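You operate a simulated robot arm through the tools that you are given. There is no shell and no other tool. Be economical: measure what you need, move in short steps, check, and stop when the job is done.

You run a simulated robot arm. Do the job below in one go: nothing can be reset, and whatever is moved stays where it is left.

Task
Wipe the spilt powder off the dull patch of the worktop, then wax the patch.
Fine: green sponge for the powder, blue sponge and the wax block for the patch; put both sponges back. A coat counts when it lies all over at full strength: go over it till it gets no stronger. What is to be rubbed or washed off counts as gone when no trace of it is left.

The check looks at the end state, three seconds after you hand in, the way a careful person would. Anything else that was tipped, shoved, dropped, spilled or broken makes it a failure.

Robot
A 6-joint arm with a fingered hand, hanging from a carriage that runs on a gantry, over the field with the corners [-832, -307], [448, -307], [449, 2293], [-831, 2293] (x, y) and turns from -406 to 282 degrees about z. Base frame: it is fixed where the carriage stands at the start and does not move with it; the origin is on the floor, on the carriage's upright axis, x ahead of it, y to its left, z up. Units: mm, degrees, N and s.
With the tool pointing down near the work surface it reaches from about 100 to 660 mm from the robot's upright axis, wherever it stands. Its first joint turns from -166.0 to 166.0 degrees. Places, roughly: dull patch of the worktop [500, -300, 900]; spilt powder [500, -300, 900]. Payload 4 kg.
The tool frame sits at the grasp point between the pads (the TCP): z along the fingers, y along the line on which they close. The tips reach 30 mm beyond it. Largest opening 104 mm; the body of the gripper starts 35 mm behind the TCP. The gripper is a hand of 5 fingers: y runs from the thumb to the fingers, the wrist lies at [-15, -113, -190] in the tool frame, and closing takes about 1.5 s.
Orientation is that of the tool frame in the base frame, as a unit quaternion [x, y, z, w]. With the fingers straight down and the wrist toward the robot, the tool's x, y and z point along [0, 1, 0], [1, 0, 0] and [0, 0, -1] of the base frame.

Tools
- The arm moves only by the tool arm_command. Its argument "steps" is one flat list of numbers, 7 for each row, row after row: the shift along the base's x, y, z in cm, then the turn, a rotation vector about the base's x, y, z in rad, then the gripper command, from -1 (shut) to 1 (fully open), values between in proportion. In form: [x, y, z, wx, wy, wz, fingers, x, y, z, wx, wy, wz, fingers, ...]. A call has 1 to 12 rows; each row is the pose to reach, as a shift and turn from the pose commanded when the call began. Rows are played at 5 a second. More than 50 mm and 8.6 degrees between two rows, or a gripper value outside its range, and nothing of the call is played. Where a pose cannot be reached the arm comes as near as it can. A force on the tool above 40 N (or 10 N above the force at the start of the call, whichever is more), or a blocked arm, ends the call early, and 0.2 s more pass. The fingers move at their own pace (about 45 mm/s each) and stop on an object; they squeeze with about 25 N. The grip force told is the motor's: it shows also when the fingers shut on nothing. Time passes only in rows, and 0.2 s behind the last, so rows that repeat a pose let the fingers close. It gives the time, the measured TCP pose, the force on the tool (base axes), the opening and the grip force at its end, in the units of the frame above (readings bear some noise), with the torque about the TCP (base axes, N m) and any sound that the robot's microphone picked up, and new pictures: "views" is both (left out), scene, wrist or none.
- Cameras (640 x 400 px; columns grow to the right, rows downward): "scene" is now at [247.3, -31.8, 1788.8]; the picture's right is [-0.54, -0.84, 0.00], its down [-0.79, 0.50, -0.36] and it looks along [0.31, -0.19, -0.93] (base axes); focal length 287 px, centre (320, 200). "wrist" rides on the gripper at [60, -84, -119] in the tool frame; the picture's right is [-0.79, 0.29, -0.54], its down [-0.56, -0.71, 0.44] and it looks along [-0.26, 0.65, 0.72] (tool axes); focal length 234 px, centre (320, 200).
- move_column(by): slides the trunk up (or, below 0, down) by that many mm; the arm and the scene camera ride with it, the base frame stays. It gives what a move gives, with no picture.
- roll_base(legs): drives the robot by 1 to 6 legs, each [ahead, left, turn to the left] in mm, mm and degrees, along the robot's own axes; the way and the turn of a leg run together, so that a leg with both is an arc; at most 1500 mm and 180 degrees a leg. The arm and the cameras ride along, it lands a little off, and it stops where it bumps. It keeps to its track: a leg is cut to what the track allows. It gives what a move gives, and a new picture of the scene camera.
- set_grasp(shape): the hand has 5 fingers and takes this shape, open, in about a second: jaw (thumb against the fingers, like two jaws); tri (thumb and two fingers); tip (a fingertip pinch); poke (one finger out to press); point (the index stretched); flat (the hand flat); cup (the hand cupped); fist (a fist). The gripper value then closes the fingers along that shape, each until it touches; the sizes above hold for jaw. It gives what a move gives, with no picture.
- turn_head(pan, tilt): turns the head with the scene camera to pan (to the left, within 155 degrees either way) and tilt (down, from -29 to 69), counted from straight ahead of the robot. It gives what a move gives, and a new picture of the scene camera.
- probe_pixels(camera, pixels): for up to 12 pixels [column, row] of the newest picture of that camera ("zoom" is the newest enlarged one), the place [x, y, z] in the base frame of the surface seen there, good to about 3 mm. No time passes.
- inspect(camera, box): a new picture of the part [left, top, right, bottom] of that camera's present view, enlarged. No time passes.
- finish_job(): hands the job in; it is judged then, once.

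Keep the steps short. Do not move on a guess: measure, check each grasp and each placing, and mend mistakes. In all there are 80 turns and 260 pictures (those below and enlarged ones count). Leave the gripper open and the arm clear of the work at the hand-in unless told otherwise, and finish with a single line.

The tools are called after "Emit:" as name(argument=value, ...) on one line, values as JSON. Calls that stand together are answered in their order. arm_command: Moves the arm, as the interface text tells. Its arguments: {"type":"object","properties":{"steps":{"type":"array","items":{"type":"number"}},"views":{"type":"string","enum":["both","scene","wrist","none"]}},"required":["steps"]} The other tools are called the same way: move_column (by) slides the trunk up or down; set_grasp (shape) gives the hand a shape; roll_base (legs) drives the base; turn_head (pan, tilt) turns the head that bears the scene camera; probe_pixels (camera, pixels) gives the place of the surface under pixels of a picture; inspect (camera, box) takes an enlarged picture of a part of a camera's view; finish_job () hands the job in.

At the start:

```text
clock: 0.0
ee_pos: [282.4, -290.9, 1000.3]
tool_rot: [0.707, 0.707, -0.001, 0.0]
contact_force: [-0.9, 0.5, -0.4]
ft_torque: [0.01, -0.01, 0.04]
finger_gap: 103.8
grip_force: 0.1
shape: jaw
trunk travel left (down, up): [-524.0, 74.0]
robot x, y, heading: [2.1, 0.5, -0.1]
head pan, tilt: [-32.4, 68.8]
```

scene: 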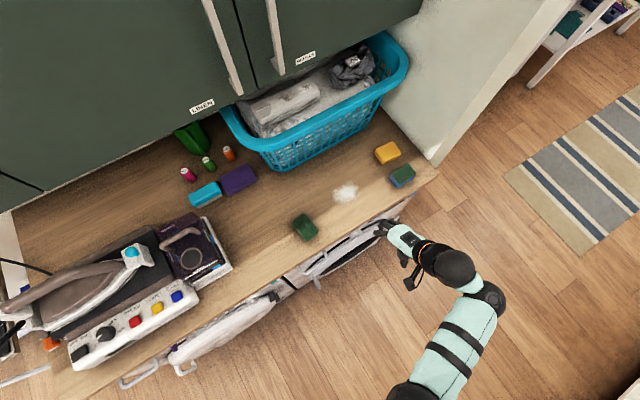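
wrist: 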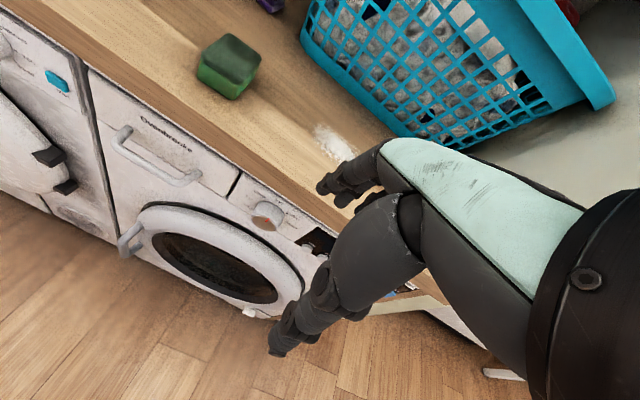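

I see the powder near (345,192), a green block at (305,227), a blue/green block at (402,176) and a yellow block at (387,152). I'll enlarge and probe them first.

Emit:
inspect(camera="scene", box=[260, 120, 460, 245])

Emit:
inspect(camera="scene", box=[150, 100, 310, 220])

Emit:
probe_pixels(camera="scene", pixels=[[345, 192], [303, 223], [402, 172], [387, 151], [330, 230], [237, 180], [204, 192], [280, 165], [400, 196], [350, 170]])

```text
3.20 times, centred on (360, 182) of scene
```

zoom: 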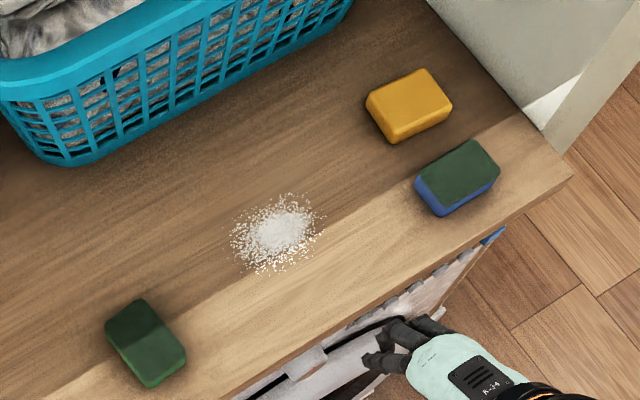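

```text
3.33 times, centred on (230, 160) of scene
```

zoom: 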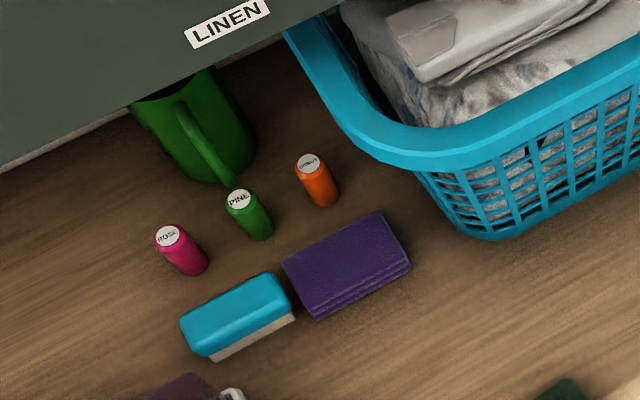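

```text
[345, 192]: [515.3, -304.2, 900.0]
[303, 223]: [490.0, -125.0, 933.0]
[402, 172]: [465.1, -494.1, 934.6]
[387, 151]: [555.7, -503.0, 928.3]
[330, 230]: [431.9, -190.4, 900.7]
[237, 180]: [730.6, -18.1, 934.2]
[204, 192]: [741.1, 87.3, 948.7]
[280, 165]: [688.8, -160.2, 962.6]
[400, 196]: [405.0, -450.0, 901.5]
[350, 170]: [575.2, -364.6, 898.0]
```

Next, close-ups of the yellow block, the blue sponge, the green sponge and the patch area.

Emit:
inspect(camera="scene", box=[365, 135, 429, 195])

Emit:
inspect(camera="scene", box=[280, 150, 390, 250])

Emit:
inspect(camera="wrist", box=[180, 20, 380, 180])

```text
6.67 times, centred on (397, 165) of scene
```

zoom: 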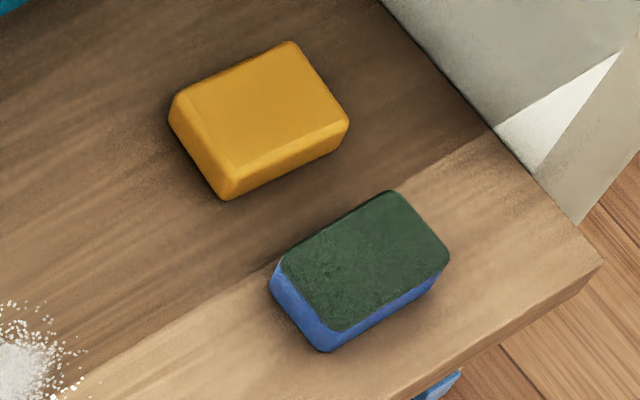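

```text
4.00 times, centred on (335, 200) of scene
```

zoom: 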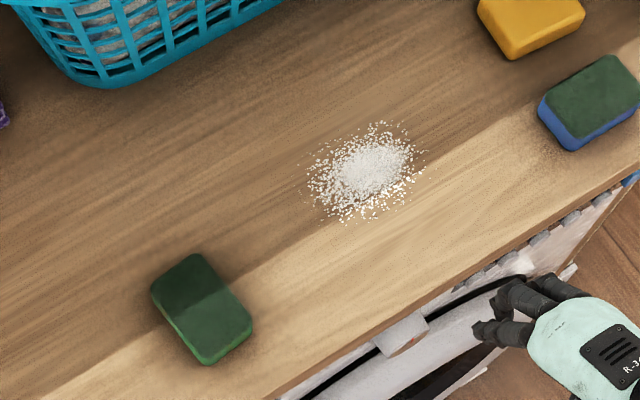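

```text
2.50 times, centred on (280, 100) of wrist
```

zoom: 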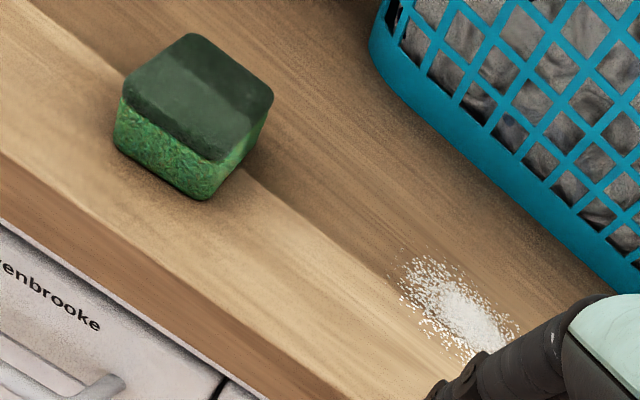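

The yellow block has no scouring pad, so it's the wax. I'll probe the block edges to get their size and heading.

Emit:
probe_pixels(camera="scene", pixels=[[294, 223], [304, 214], [317, 230], [307, 239], [392, 174], [407, 164], [415, 173], [400, 183], [376, 151], [392, 142], [399, 153], [383, 160]])

Emit:
probe_pixels(camera="scene", pixels=[[335, 187], [345, 181], [358, 188], [357, 197], [346, 204], [334, 198], [292, 280], [400, 205], [430, 183], [290, 168]])

```text
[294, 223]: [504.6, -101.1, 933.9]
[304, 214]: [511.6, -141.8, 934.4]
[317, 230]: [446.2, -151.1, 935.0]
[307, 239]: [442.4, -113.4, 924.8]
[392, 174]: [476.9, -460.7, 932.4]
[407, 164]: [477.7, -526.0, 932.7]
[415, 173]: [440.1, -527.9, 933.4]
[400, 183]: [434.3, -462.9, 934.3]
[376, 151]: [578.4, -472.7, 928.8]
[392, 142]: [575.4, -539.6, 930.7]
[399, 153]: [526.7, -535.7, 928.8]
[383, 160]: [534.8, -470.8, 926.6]
```

```text
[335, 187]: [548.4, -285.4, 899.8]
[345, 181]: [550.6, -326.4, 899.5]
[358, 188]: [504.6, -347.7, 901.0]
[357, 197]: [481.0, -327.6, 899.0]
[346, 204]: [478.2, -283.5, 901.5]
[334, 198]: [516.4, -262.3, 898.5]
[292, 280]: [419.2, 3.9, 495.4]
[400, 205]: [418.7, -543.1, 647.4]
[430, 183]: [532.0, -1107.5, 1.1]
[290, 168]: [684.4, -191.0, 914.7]
```

Everything here is at z=900. Green sponge is about (477,-127) with its long side along x. Blue is about (457,-494) and wax about (554,-505), both with the long side along y. The wax is out of reach from here, so I'll drive 300 mm to the right; the tool at x=282 stays clear of the worktop front.

Emit:
roll_base(legs=[[0, -300, 0]])

Emit:
turn_head(pan=0, tilt=66)

```text
clock: 2.1
ee_pos: [283.5, -595.5, 999.7]
tool_rot: [0.707, 0.707, -0.001, 0.0]
contact_force: [-0.1, -0.9, 0.5]
ft_torque: [0.04, 0.02, -0.01]
finger_gap: 103.5
grip_force: 0.1
shape: jaw
trunk travel left (down, up): [-524.0, 74.0]
robot x, y, heading: [2.1, -303.1, 0.1]
head pan, tilt: [-32.4, 68.8]
```

scene: 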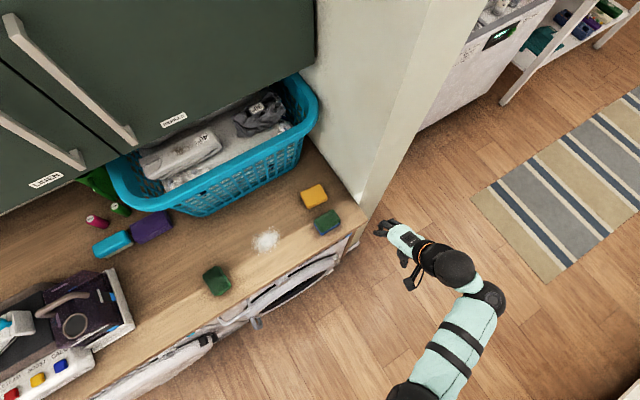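

```text
clock: 3.0
ee_pos: [282.7, -594.5, 1000.0]
tool_rot: [0.707, 0.707, -0.001, -0.001]
contact_force: [-0.2, 0.1, 1.0]
ft_torque: [-0.01, 0.0, 0.02]
finger_gap: 103.6
grip_force: 0.1
shape: jaw
trunk travel left (down, up): [-524.0, 74.0]
robot x, y, heading: [-0.2, -303.5, -0.0]
head pan, tilt: [0.0, 66.0]
```

scene: 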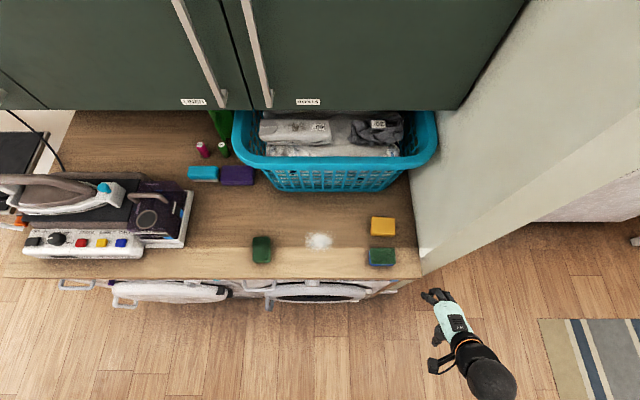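

The view is now square on. I'll zoom on the patch and the sponges.

Emit:
inspect(camera="scene", box=[270, 205, 370, 268])

Emit:
inspect(camera="scene", box=[235, 205, 300, 275])

Emit:
probe_pixels(camera="scene", pixels=[[254, 238], [269, 238], [254, 260], [269, 260], [370, 250], [393, 250], [370, 264], [393, 264], [373, 219], [394, 219], [373, 233], [394, 233]])

```text
6.35 times, centred on (320, 236) of scene
```

zoom: 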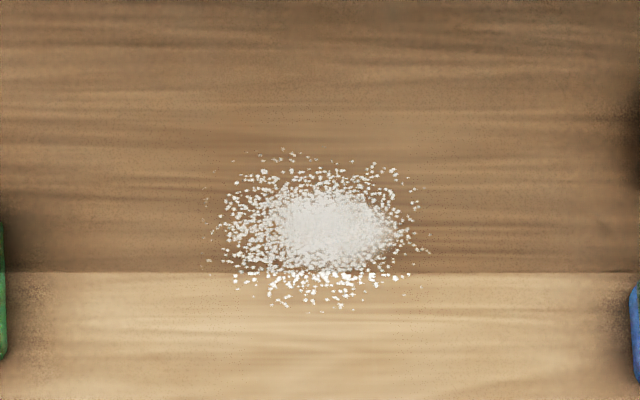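

```text
5.71 times, centred on (268, 240) of scene
```

zoom: 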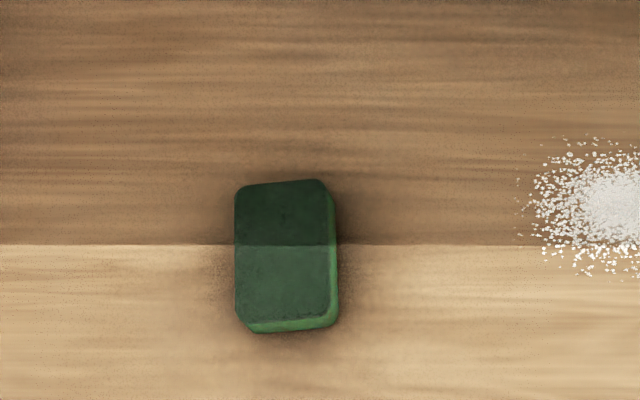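

```text
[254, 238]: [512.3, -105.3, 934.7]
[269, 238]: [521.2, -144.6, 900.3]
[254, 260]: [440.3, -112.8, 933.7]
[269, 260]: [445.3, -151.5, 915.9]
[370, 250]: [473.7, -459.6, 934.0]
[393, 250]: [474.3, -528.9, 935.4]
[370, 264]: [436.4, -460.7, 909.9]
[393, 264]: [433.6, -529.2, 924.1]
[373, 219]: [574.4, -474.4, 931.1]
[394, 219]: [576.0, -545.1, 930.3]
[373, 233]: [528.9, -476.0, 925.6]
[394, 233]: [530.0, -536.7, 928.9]
```

I'll carry the open hand at z≈1000 to above the green sponge at (476,-128).

Emit:
arm_command(steps=[1.76, 4.24, 0, 0, 0, 0, 1, 3.52, 8.48, 0, 0, 0, 0, 1, 5.28, 12.72, 0, 0, 0, 0, 1, 7.04, 16.96, 0, 0, 0, 0, 1, 8.8, 21.2, 0, 0, 0, 0, 1, 10.56, 25.44, 0, 0, 0, 0, 1, 12.32, 29.7, 0, 0, 0, 0, 1, 14.08, 33.9, 0, 0, 0, 0, 1, 15.84, 38.2, 0, 0, 0, 0, 1, 17.6, 42.4, 0, 0, 0, 0, 1, 19.3, 46.7, 0, 0, 0, 0.08, 1, 19.3, 46.7, 0, 0, 0, 0.08, 1])

Emit:
inspect(camera="scene", box=[200, 190, 360, 290])

```text
clock: 5.7
ee_pos: [477.7, -125.6, 999.5]
tool_rot: [0.678, 0.735, -0.002, -0.001]
contact_force: [0.4, -0.1, 0.4]
ft_torque: [0.01, 0.02, 0.01]
finger_gap: 104.1
grip_force: 0.0
shape: jaw
trunk travel left (down, up): [-524.0, 74.0]
robot x, y, heading: [-0.9, -304.0, 0.4]
head pan, tilt: [0.0, 66.0]
```

scene: 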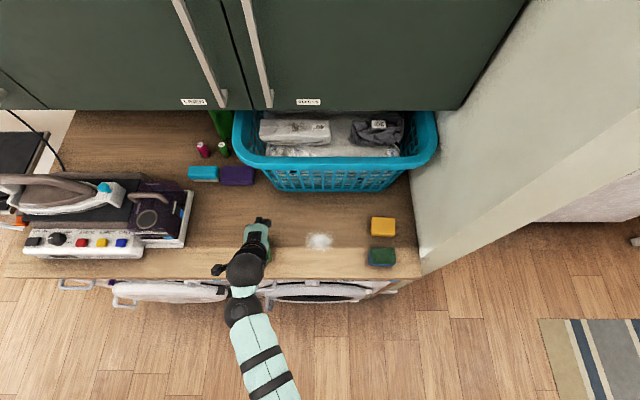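
wrist: 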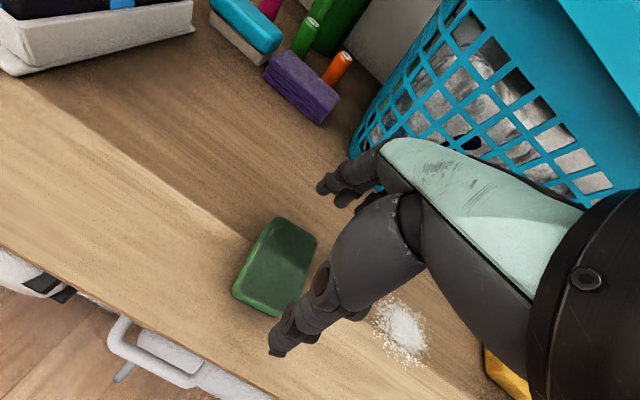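

```text
4.00 times, centred on (280, 240) of scene
```

zoom: 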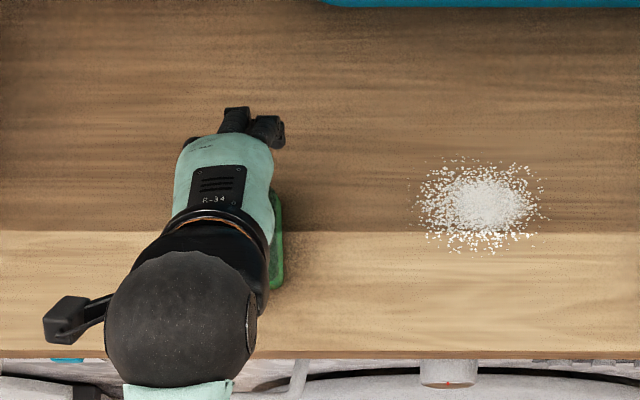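

The hand is over the sponge. I'll lower to TCP z≈941, tips about 11 mm above the worktop.

Emit:
arm_command(steps=[-0.1, -0.2, -3, 0, 0, 0, 1, -0.1, -0.2, -5.85, 0, 0, 0, 1])

Emit:
inspect(camera="wrist", box=[200, 130, 420, 370])

```text
clock: 6.2
ee_pos: [474.7, -129.3, 941.0]
tool_rot: [0.678, 0.735, 0.0, 0.0]
contact_force: [0.2, 0.2, 0.2]
ft_torque: [0.01, 0.03, 0.02]
finger_gap: 103.7
grip_force: 0.1
shape: jaw
trunk travel left (down, up): [-524.0, 74.0]
robot x, y, heading: [-0.5, -304.0, 0.2]
head pan, tilt: [0.0, 66.0]
```

scene: 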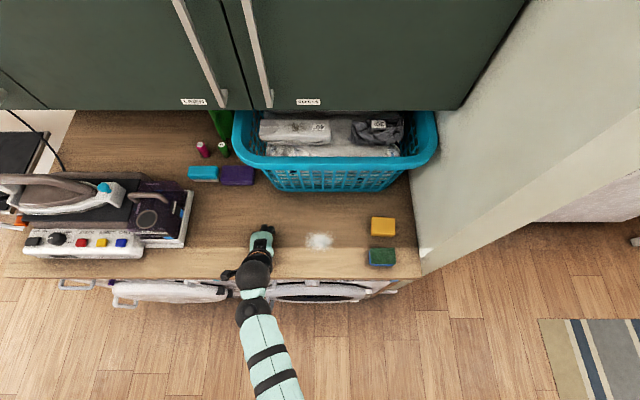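
wrist: 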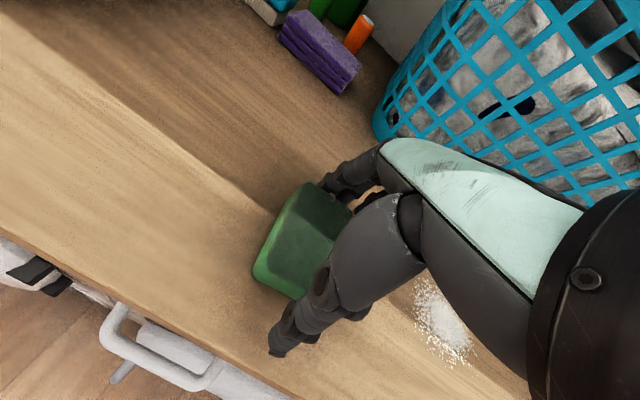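

```text
1.67 times, centred on (310, 250) of wrist
```

zoom: 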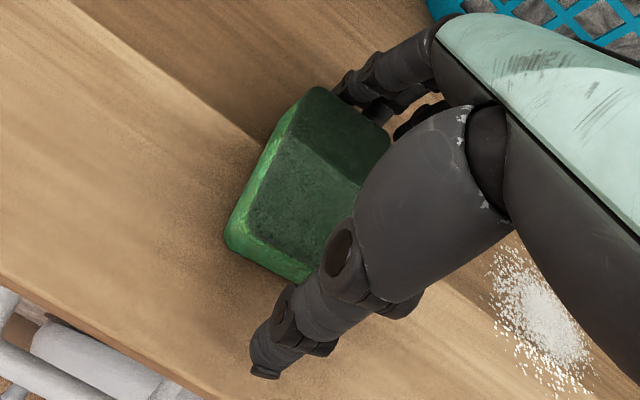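

The sponge lies between thumb and fingers, so I'll close.

Emit:
arm_command(steps=[0, 0, 0, 0, 0, 0, 0, 0, 0, 0, 0, 0, 0, -0.5, 0, 0, 0, 0, 0, 0, -1, 0, 0, 0, 0, 0, 0, -1, 0, 0, 0, 0, 0, 0, -1, 0, 0, 0, 0, 0, 0, -1, 0, 0, 0, 0, 0, 0, -1, 0, 0, 0, 0, 0, 0, -1])

Emit:
inspect(camera="wrist", box=[200, 130, 420, 370])

```text
clock: 8.1
ee_pos: [474.1, -130.5, 941.2]
tool_rot: [0.678, 0.735, -0.001, -0.001]
contact_force: [-0.1, -0.3, -0.2]
ft_torque: [-0.01, 0.0, 0.02]
finger_gap: 69.8
grip_force: 25.1
shape: jaw
trunk travel left (down, up): [-524.0, 74.0]
robot x, y, heading: [3.1, -305.6, -0.0]
head pan, tilt: [0.0, 66.0]
```

scene: 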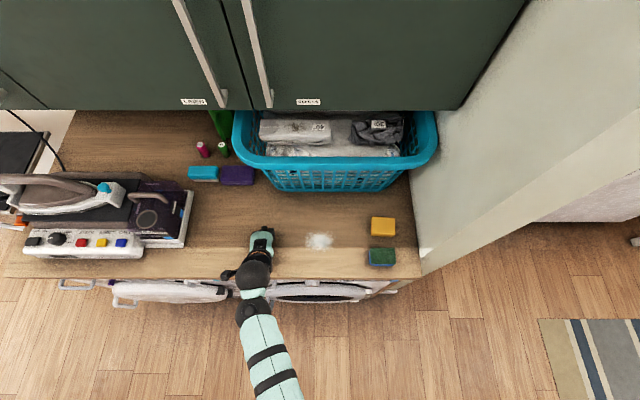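
wrist: 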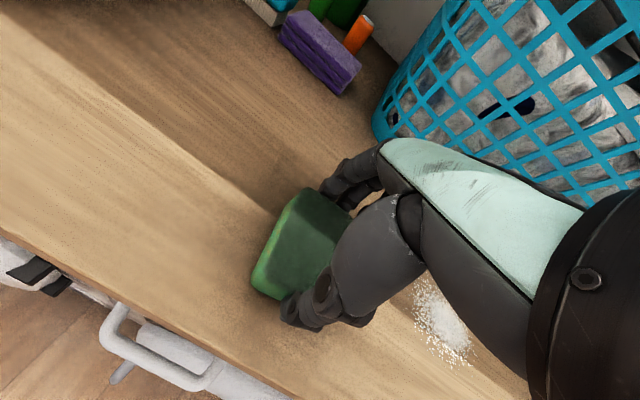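

```text
1.67 times, centred on (310, 250) of wrist
```

zoom: 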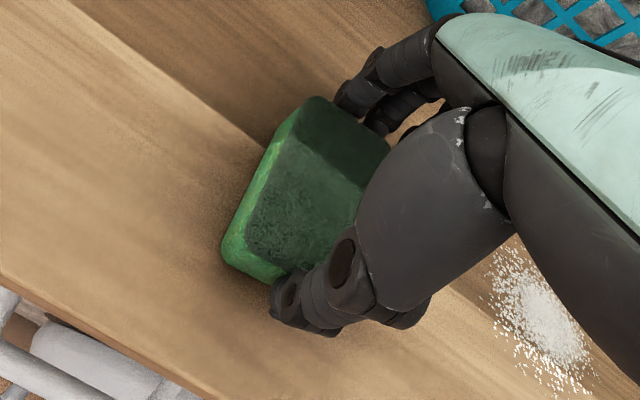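

Held at 69.8 mm with 25 N. I'll lift slightly, carry to (500,-225) and stop just above the top for a check.

Emit:
arm_command(steps=[0, 0, 3, 0, 0, 0, -1, 1.0, -3.5, 3, 0, 0, -0.08, -1, 2.0, -7, 3, 0, 0, -0.08, -1, 2.6, -9.5, 2, 0, 0, -0.08, -1, 2.6, -9.5, 0.3, 0, 0, -0.08, -1, 2.6, -9.5, -0.1, 0, 0, -0.08, -1])

Emit:
inspect(camera="wrist", box=[200, 130, 420, 370])

```text
clock: 9.4
ee_pos: [502.3, -226.0, 940.2]
tool_rot: [0.707, 0.707, 0.001, -0.001]
contact_force: [-3.5, -1.1, 6.3]
ft_torque: [-0.01, 0.11, -0.04]
finger_gap: 69.5
grip_force: 24.8
shape: jaw
trunk travel left (down, up): [-524.0, 74.0]
robot x, y, heading: [2.2, -305.2, 0.0]
head pan, tilt: [0.0, 66.0]
```

scene: 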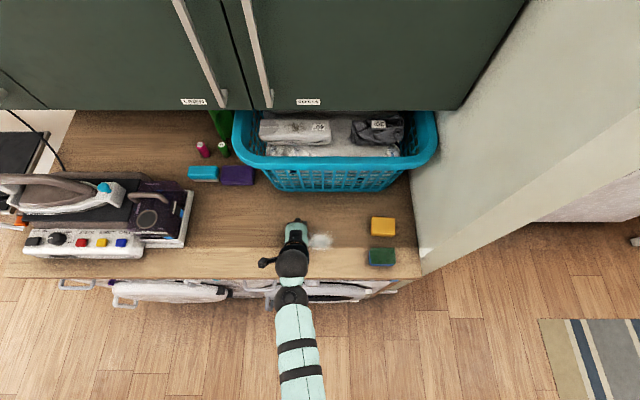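
wrist: 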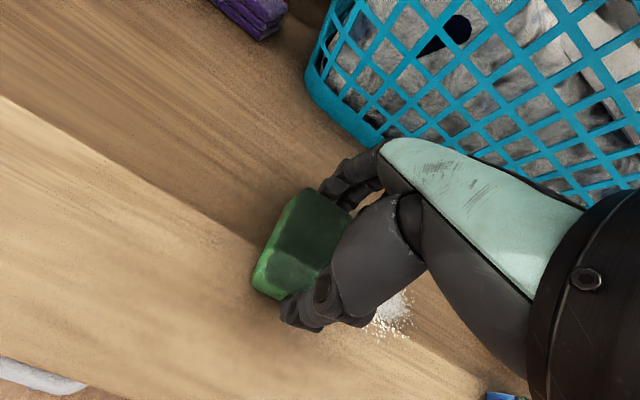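

```text
1.67 times, centred on (310, 250) of wrist
```

zoom: 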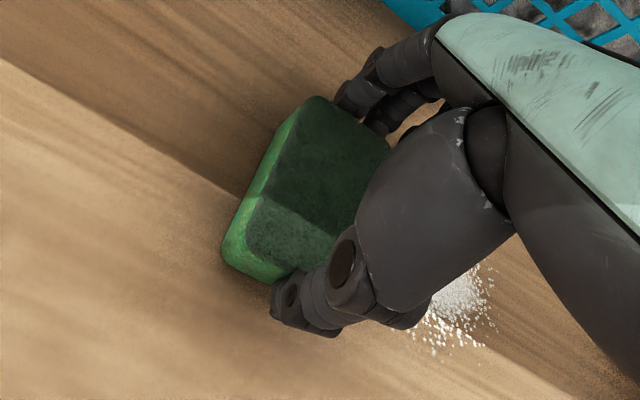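

Light contact of 6 N. I'll wipe to the right at x≈502 to y≈-378, then back at x≈542.

Emit:
arm_command(steps=[0, -3, -0.1, 0, 0, 0, -1, 0, -6, -0.1, 0, 0, 0, -1, 0, -9, -0.1, 0, 0, 0, -1, 0, -12, -0.1, 0, 0, 0, -1, 0, -15, -0.1, 0, 0, 0, -1, 4, -15, -0.1, 0, 0, 0, -1, 4, -12, -0.1, 0, 0, 0, -1, 4, -9, -0.1, 0, 0, 0, -1, 4, -6, -0.1, 0, 0, 0, -1, 4, -3, -0.1, 0, 0, 0, -1, 4, 1, -0.1, 0, 0, 0, -1, 4, 2, -0.1, 0, 0, 0, -1])

Emit:
inspect(camera="scene", box=[250, 200, 400, 280])

```text
clock: 12.1
ee_pos: [542.0, -204.9, 938.3]
tool_rot: [0.707, 0.707, 0.0, -0.001]
contact_force: [0.1, -0.8, 0.4]
ft_torque: [0.02, 0.02, 0.0]
finger_gap: 69.1
grip_force: 24.8
shape: jaw
trunk travel left (down, up): [-524.0, 74.0]
robot x, y, heading: [2.6, -304.3, 0.2]
head pan, tilt: [0.0, 66.0]
```

scene: 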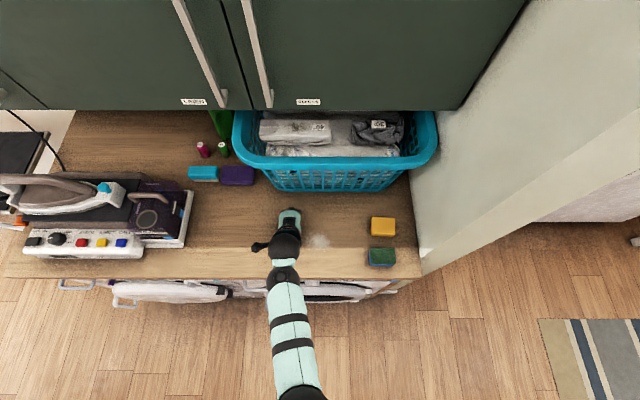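
wrist: 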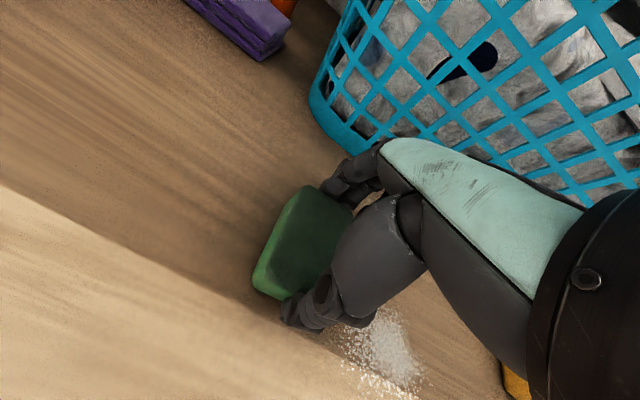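

```text
4.27 times, centred on (325, 240) of scene
```

zoom: 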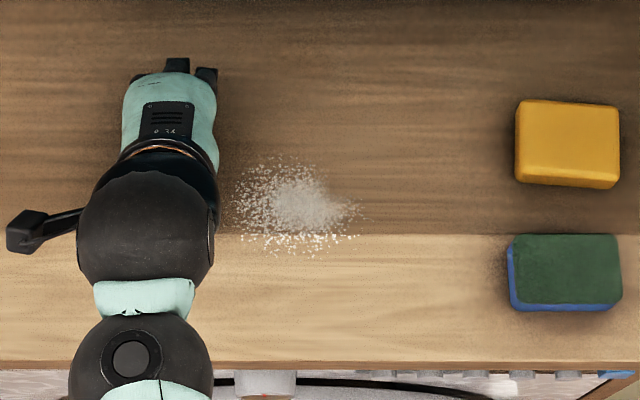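

The powder faded, but contact force is now about 0. I'll press about 2 mm lower and wipe repeatedly.

Emit:
arm_command(steps=[0, 0, -0.2, 0, 0, 0, -1, 0, -3, -0.2, 0, 0, 0, -1], views="none")

```text
clock: 12.7
ee_pos: [542.3, -234.1, 937.4]
tool_rot: [0.706, 0.708, 0.0, 0.0]
contact_force: [-0.2, -0.1, 2.1]
ft_torque: [-0.06, 0.05, -0.03]
finger_gap: 69.2
grip_force: 24.7
shape: jaw
trunk travel left (down, up): [-524.0, 74.0]
robot x, y, heading: [1.0, -306.8, 0.1]
head pan, tilt: [0.0, 66.0]
```

Emit:
arm_command(steps=[0, -2, -0.2, 0, 0, 0, -1, 0, -6, -0.2, 0, 0, 0, -1, 0, -10, -0.2, 0, 0, 0, -1, 0, -14, -0.2, 0, 0, 0, -1, -4, -14, -0.2, 0, 0, 0, -1, -4, -10, -0.2, 0, 0, 0, -1, -4, -6, -0.2, 0, 0, 0, -1, -4, -2, -0.2, 0, 0, 0, -1, -4, 1, -0.2, 0, 0, 0, -1])

Emit:
inspect(camera="scene", box=[250, 200, 400, 280])

```text
clock: 14.7
ee_pos: [503.6, -227.2, 935.7]
tool_rot: [0.707, 0.708, 0.0, 0.0]
contact_force: [-1.5, -1.8, 12.7]
ft_torque: [-0.05, 0.12, 0.11]
finger_gap: 69.1
grip_force: 24.9
shape: jaw
trunk travel left (down, up): [-524.0, 74.0]
robot x, y, heading: [0.7, -305.0, 0.2]
head pan, tilt: [0.0, 66.0]
```

scene: 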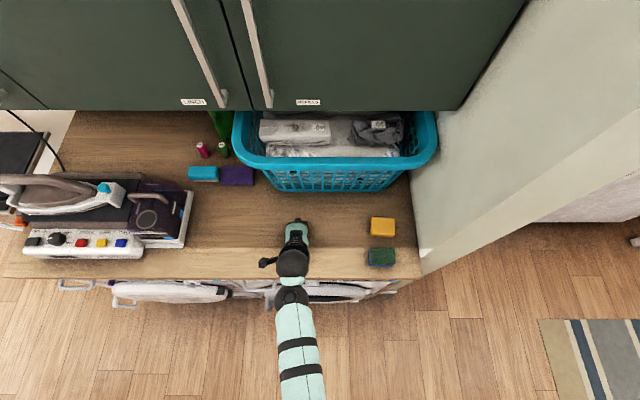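
wrist: 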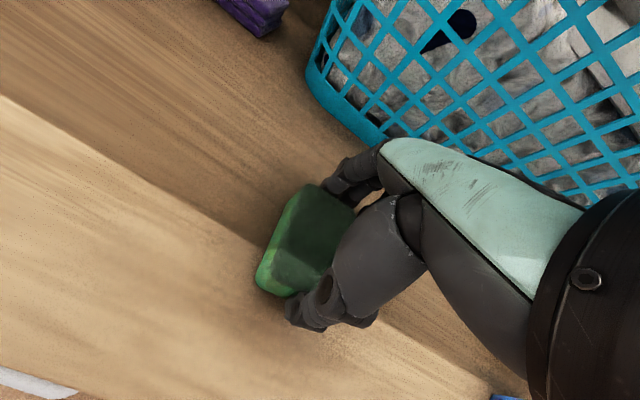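

```text
4.27 times, centred on (325, 240) of scene
```

zoom: 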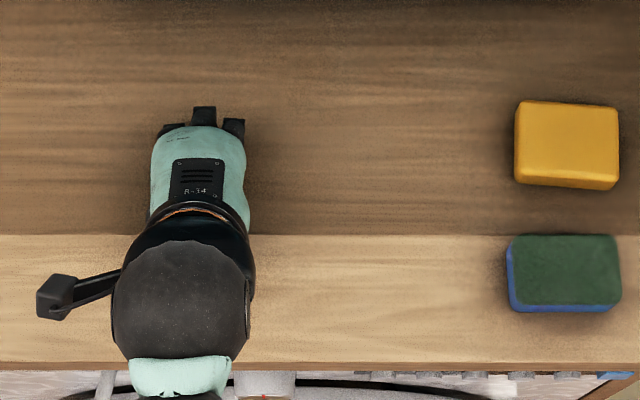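

The powder looks gone. I'll zoom tightly for traces.

Emit:
inspect(camera="scene", box=[300, 220, 350, 262])

```text
9.52 times, centred on (325, 241) of scene
```

zoom: 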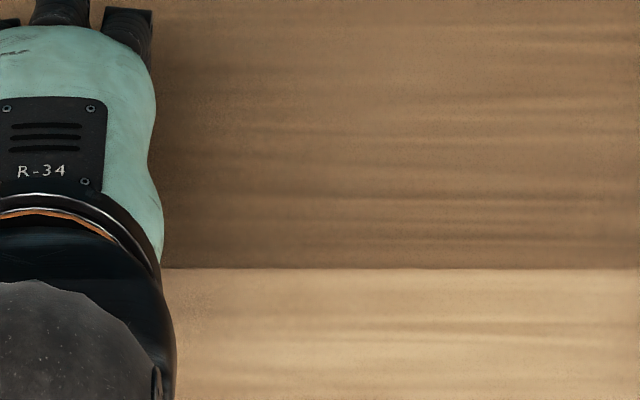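

No trace is visible. I'll do one more wide pass for the margins, at x≈555 and x≈483.

Emit:
arm_command(steps=[2.5, 1, 0, 0, 0, 0, -1, 5, 1, 0, 0, 0, 0, -1, 5, -4, 0, 0, 0, 0, -1, 5, -8, 0, 0, 0, 0, -1, 5, -12, 0, 0, 0, 0, -1, 5, -16, 0, 0, 0, 0, -1, 1.5, -16, 0, 0, 0, 0, -1, -2, -16, 0, 0, 0, 0, -1, -2, -12, 0, 0, 0, 0, -1, -2, -8, 0, 0, 0, 0, -1, -2, -4, 0, 0, 0, 0, -1, -2, 1, 0, 0, 0, 0, -1], views="none")

Emit:
arm_command(steps=[2.0, 0, 0, 0, 0, 0, -1, 2, -4, 0, 0, 0, 0, -1, 2, -8, 0, 0, 0, 0, -1, 2, -12, 0, 0, 0, 0, -1, 2, -15, 0, 0, 0, 0, -1, 5, -15, 0, 0, 0, 0, -1, 5, -11, 0, 0, 0, 0, -1, 5, -7, 0, 0, 0, 0, -1, 5, -3, 0, 0, 0, 0, -1, 5, 1, 0, 0, 0, 0, -1, 2, 2, 1, 0, 0, 0, -1, 0, 4, 3, 0, 0, 0, -1])

Emit:
inspect(camera="scene", box=[270, 205, 370, 268])

```text
clock: 17.2
ee_pos: [481.2, -213.1, 937.3]
tool_rot: [0.707, 0.707, -0.001, -0.001]
contact_force: [0.1, 0.8, 1.0]
ft_torque: [0.07, 0.0, -0.04]
finger_gap: 69.6
grip_force: 25.3
shape: jaw
trunk travel left (down, up): [-524.0, 74.0]
robot x, y, heading: [-1.6, -302.2, 0.0]
head pan, tilt: [0.0, 66.0]
```

```text
clock: 19.9
ee_pos: [478.8, -175.4, 966.8]
tool_rot: [0.707, 0.707, -0.001, 0.0]
contact_force: [-0.2, 0.0, 0.5]
ft_torque: [0.03, -0.02, -0.02]
finger_gap: 69.3
grip_force: 25.1
shape: jaw
trunk travel left (down, up): [-524.0, 74.0]
robot x, y, heading: [2.6, -302.9, -0.0]
head pan, tilt: [0.0, 66.0]
```

scene: 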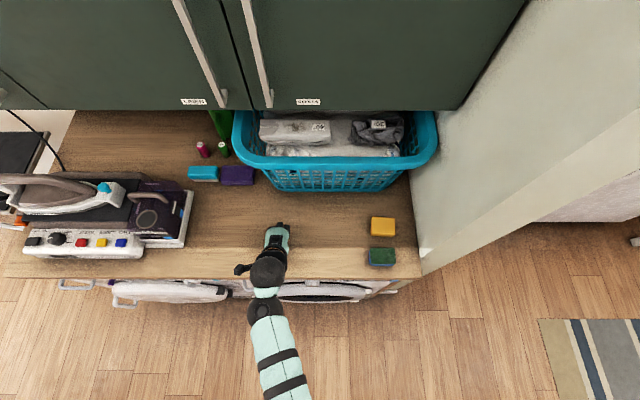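
wrist: 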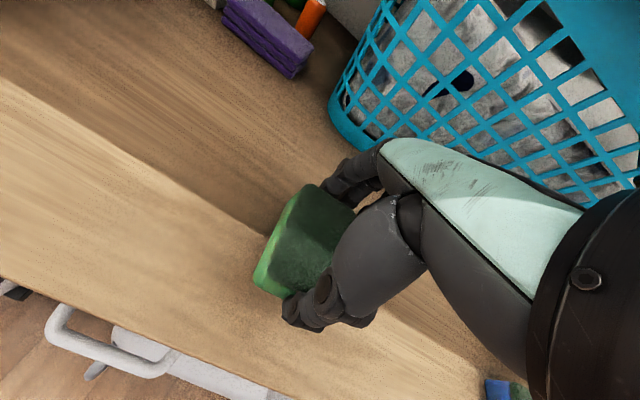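

```text
6.35 times, centred on (320, 236) of scene
```

zoom: 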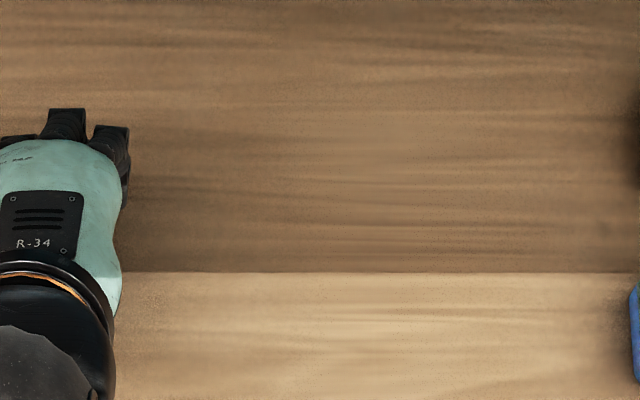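

Patch is clean. I'll return the green sponge to its start pose (offset from here: x -6, y +45, down 27.5 mm, turn +0.08).

Emit:
arm_command(steps=[-0.6, 4.5, 0, 0, 0, 0.08, -1, -0.6, 4.5, -2, 0, 0, 0.08, -1, -0.6, 4.5, -2.75, 0, 0, 0.08, -1, -0.6, 4.5, -2.75, 0, 0, 0.08, -1, -0.6, 4.5, -2.75, 0, 0, 0.08, -0.4, -0.6, 4.5, -2.75, 0, 0, 0.08, 0.4, -0.6, 4.5, -2.75, 0, 0, 0.08, 1, -0.6, 4.5, -2.75, 0, 0, 0.08, 1, -0.6, 4.5, -2.75, 0, 0, 0.08, 1, -0.6, 4.5, -2.75, 0, 0, 0.08, 1, -0.6, 4.5, 1, 0, 0, 0.08, 1, -0.6, 4.5, 5, 0, 0, 0.08, 1])

```text
clock: 22.4
ee_pos: [475.1, -131.9, 1015.8]
tool_rot: [0.678, 0.735, 0.0, 0.0]
contact_force: [-0.2, 0.7, 0.2]
ft_torque: [0.04, 0.0, -0.02]
finger_gap: 103.8
grip_force: 0.0
shape: jaw
trunk travel left (down, up): [-524.0, 74.0]
robot x, y, heading: [1.6, -300.7, -0.1]
head pan, tilt: [0.0, 66.0]
```

scene: 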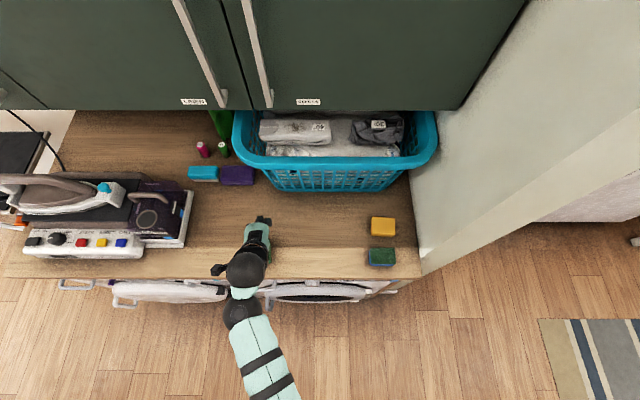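
wrist: 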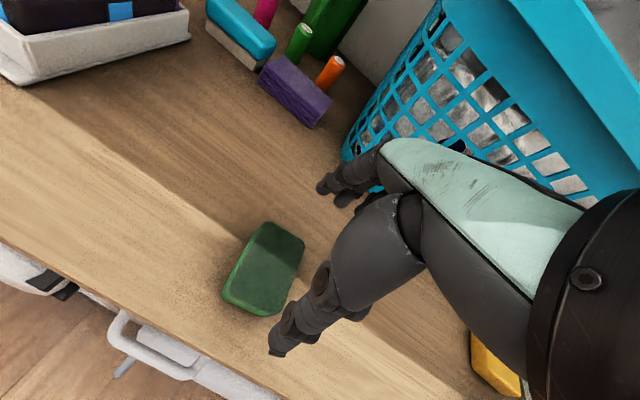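

The green sponge is back in place. Next I'll go over the blue sponge at (456,-495), narrowing the hand to about 75 mm to clear the wax.

Emit:
arm_command(steps=[-0.2, -4.5, 0, 0, 0, -0.08, 1, -0.5, -9, 0, 0, 0, -0.08, 1, -0.7, -13.5, 0, 0, 0, -0.08, 0.8, -1, -18, 0, 0, 0, -0.08, 0.6, -1.2, -22.5, 0, 0, 0, -0.08, 0.44, -1.4, -27, 0, 0, 0, -0.08, 0.44, -1.7, -31.5, 0, 0, 0, -0.08, 0.44, -1.9, -36.3, 0, 0, 0, -0.08, 0.44, -1.9, -36.3, -2, 0, 0, -0.08, 0.44, -1.9, -36.3, -3, 0, 0, -0.08, 0.44])

Emit:
inspect(camera="scene", box=[325, 200, 425, 275])

Emit:
inspect(camera="wrist", box=[200, 130, 420, 370])

```text
clock: 24.6
ee_pos: [454.0, -492.3, 984.0]
tool_rot: [0.707, 0.708, -0.001, -0.001]
contact_force: [0.0, -0.4, 0.7]
ft_torque: [-0.02, 0.0, -0.03]
finger_gap: 75.2
grip_force: 0.0
shape: jaw
trunk travel left (down, up): [-524.0, 74.0]
robot x, y, heading: [-0.8, -306.5, 0.2]
head pan, tilt: [0.0, 66.0]
```

scene: 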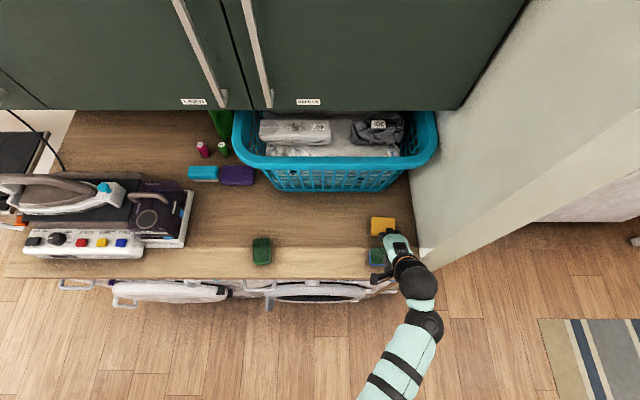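
wrist: 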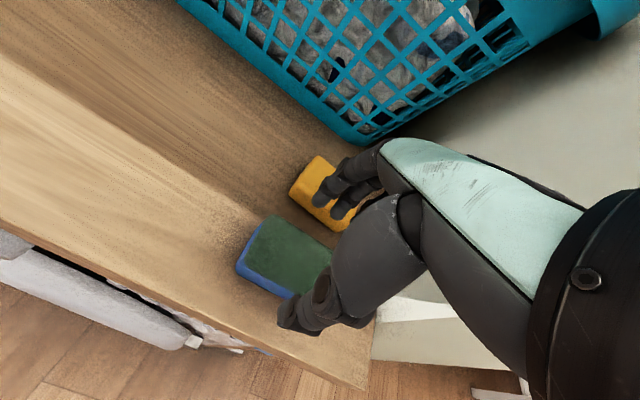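

```text
5.33 times, centred on (375, 238) of scene
```

zoom: 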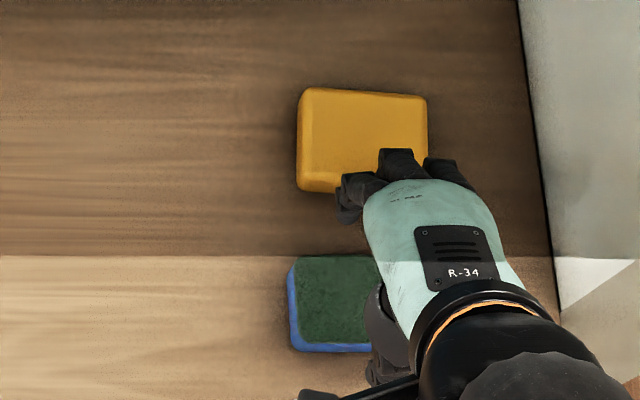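

```text
1.67 times, centred on (310, 250) of wrist
```

zoom: 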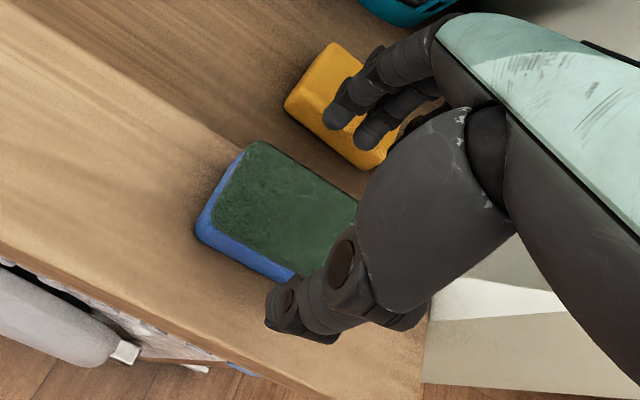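

The parallax makes it look offset, but the measured pose is right. I'll lower to tips just above the wax top (TCP 963) and check clearance.

Emit:
arm_command(steps=[0.1, -0.3, -2.1, 0, 0, 0, 0.4], views="wrist")

Emit:
inspect(camera="wrist", box=[230, 140, 390, 350])

Emit:
probe_pixels(camera="wrist", pixels=[[322, 190], [336, 205], [282, 322], [310, 325], [330, 172], [300, 190]])

```text
clock: 25.1
ee_pos: [457.1, -495.5, 962.4]
tool_rot: [0.706, 0.708, -0.001, -0.001]
contact_force: [0.3, -0.2, -0.1]
ft_torque: [0.01, -0.05, -0.01]
finger_gap: 73.3
grip_force: 0.1
shape: jaw
trunk travel left (down, up): [-524.0, 74.0]
robot x, y, heading: [1.6, -304.2, 0.4]
head pan, tilt: [0.0, 66.0]
```

wrist: 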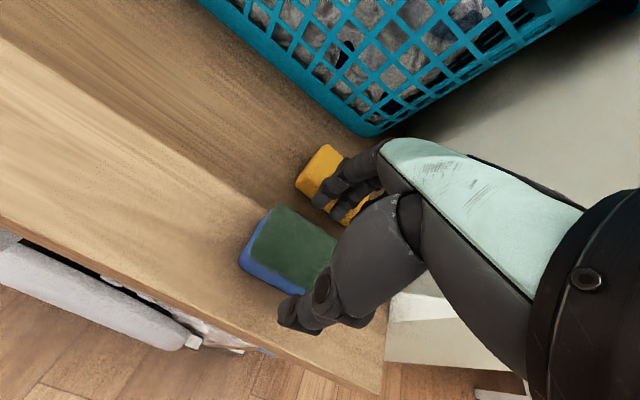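

```text
1.90 times, centred on (310, 245) of wrist
```

zoom: 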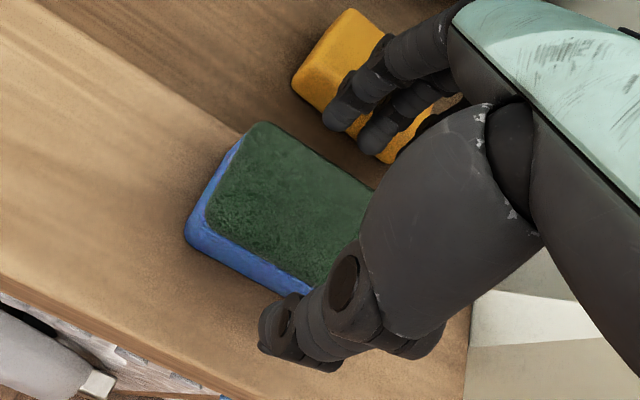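

```text
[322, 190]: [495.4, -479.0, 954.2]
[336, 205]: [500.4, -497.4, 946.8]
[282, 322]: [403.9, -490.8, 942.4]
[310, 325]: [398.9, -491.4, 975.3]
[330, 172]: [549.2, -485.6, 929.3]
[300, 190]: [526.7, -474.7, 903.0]
```

The finger backs are at x≈500, clear of the wax at 527. I'll lower to 941 and close.

Emit:
arm_command(steps=[0, 0, -1.2, 0, 0, 0, 0.4, 0, 0, -2.15, 0, 0, 0, 0.4, 0, 0, -2.15, 0, 0, 0, 0, 0, 0, -2.15, 0, 0, 0, -0.5, 0, 0, -2.15, 0, 0, 0, -1, 0, 0, -2.15, 0, 0, 0, -1, 0, 0, -2.15, 0, 0, 0, -1, 0, 0, -2.15, 0, 0, 0, -1, 0, 0, -2.15, 0, 0, 0, -1])

Emit:
inspect(camera="wrist", box=[230, 140, 390, 350])

Emit:
inspect(camera="scene", box=[325, 200, 425, 275])

```text
clock: 27.1
ee_pos: [457.9, -494.8, 941.9]
tool_rot: [0.707, 0.708, 0.0, 0.0]
contact_force: [0.2, -0.5, 0.6]
ft_torque: [-0.03, 0.03, -0.01]
finger_gap: 44.5
grip_force: 25.1
shape: jaw
trunk travel left (down, up): [-524.0, 74.0]
robot x, y, heading: [3.0, -305.9, -0.1]
head pan, tilt: [0.0, 66.0]
```

scene: 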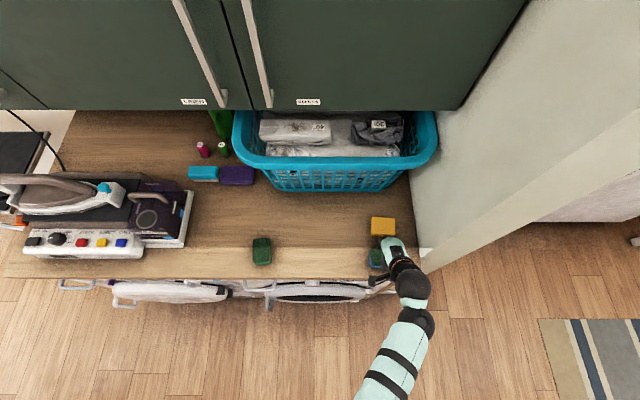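
wrist: 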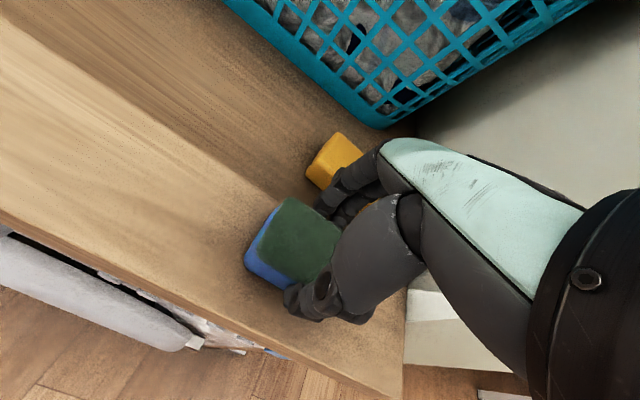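

```text
1.90 times, centred on (310, 245) of wrist
```

zoom: 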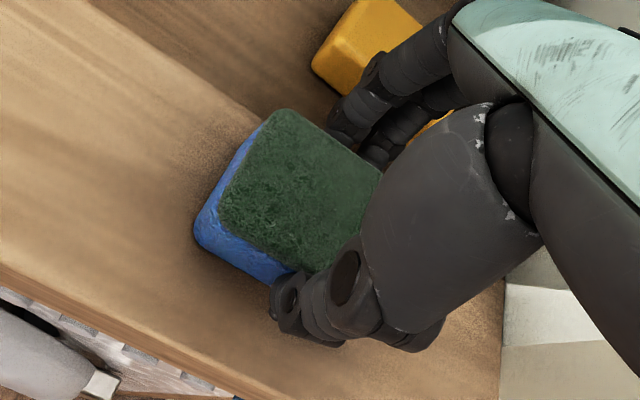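

```text
5.33 times, centred on (375, 238) of scene
```

zoom: 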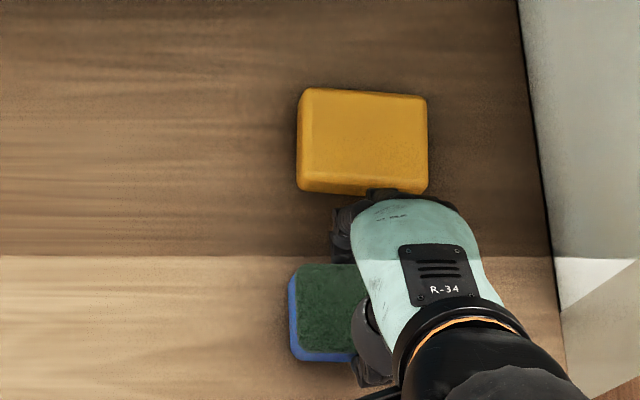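

The blue sponge is held at 44.5 mm. I'll lift 60 mm, check the basket clearance, and move over the wax at (553,-507).

Emit:
arm_command(steps=[0, 0, 4, 0, 0, 0, -1, 0, 0, 6, 0, 0, 0, -1])

Emit:
probe_pixels(camera="scene", pixels=[[400, 160], [420, 155], [380, 163], [395, 185], [300, 165], [374, 219], [373, 234], [393, 219], [393, 234]])

```text
clock: 27.6
ee_pos: [457.1, -496.0, 1001.9]
tool_rot: [0.706, 0.708, -0.001, 0.0]
contact_force: [-0.4, 0.7, -0.5]
ft_torque: [-0.01, 0.01, -0.02]
finger_gap: 44.1
grip_force: 25.5
shape: jaw
trunk travel left (down, up): [-524.0, 74.0]
robot x, y, heading: [-1.0, -305.4, -0.1]
head pan, tilt: [0.0, 66.0]
```

scene: 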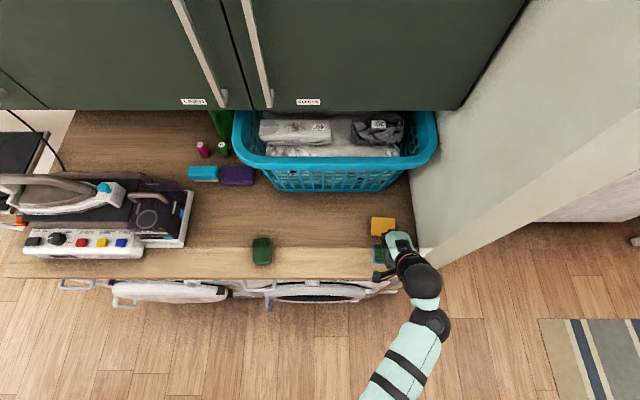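
wrist: 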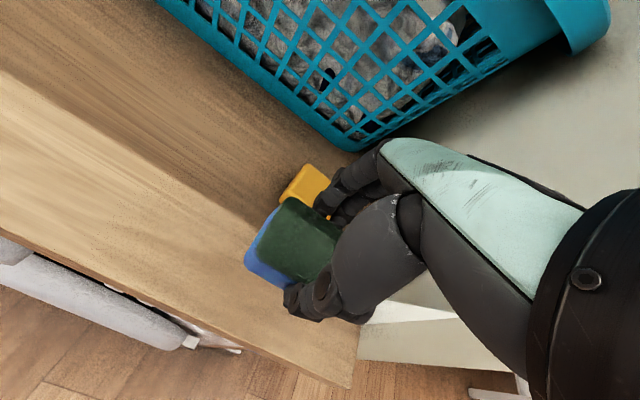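

```text
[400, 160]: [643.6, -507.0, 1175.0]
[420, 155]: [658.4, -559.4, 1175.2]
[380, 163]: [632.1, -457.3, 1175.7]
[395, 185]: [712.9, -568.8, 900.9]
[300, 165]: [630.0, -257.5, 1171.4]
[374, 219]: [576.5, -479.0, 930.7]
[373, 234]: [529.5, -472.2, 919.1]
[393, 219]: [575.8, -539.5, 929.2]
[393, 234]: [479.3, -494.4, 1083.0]
```

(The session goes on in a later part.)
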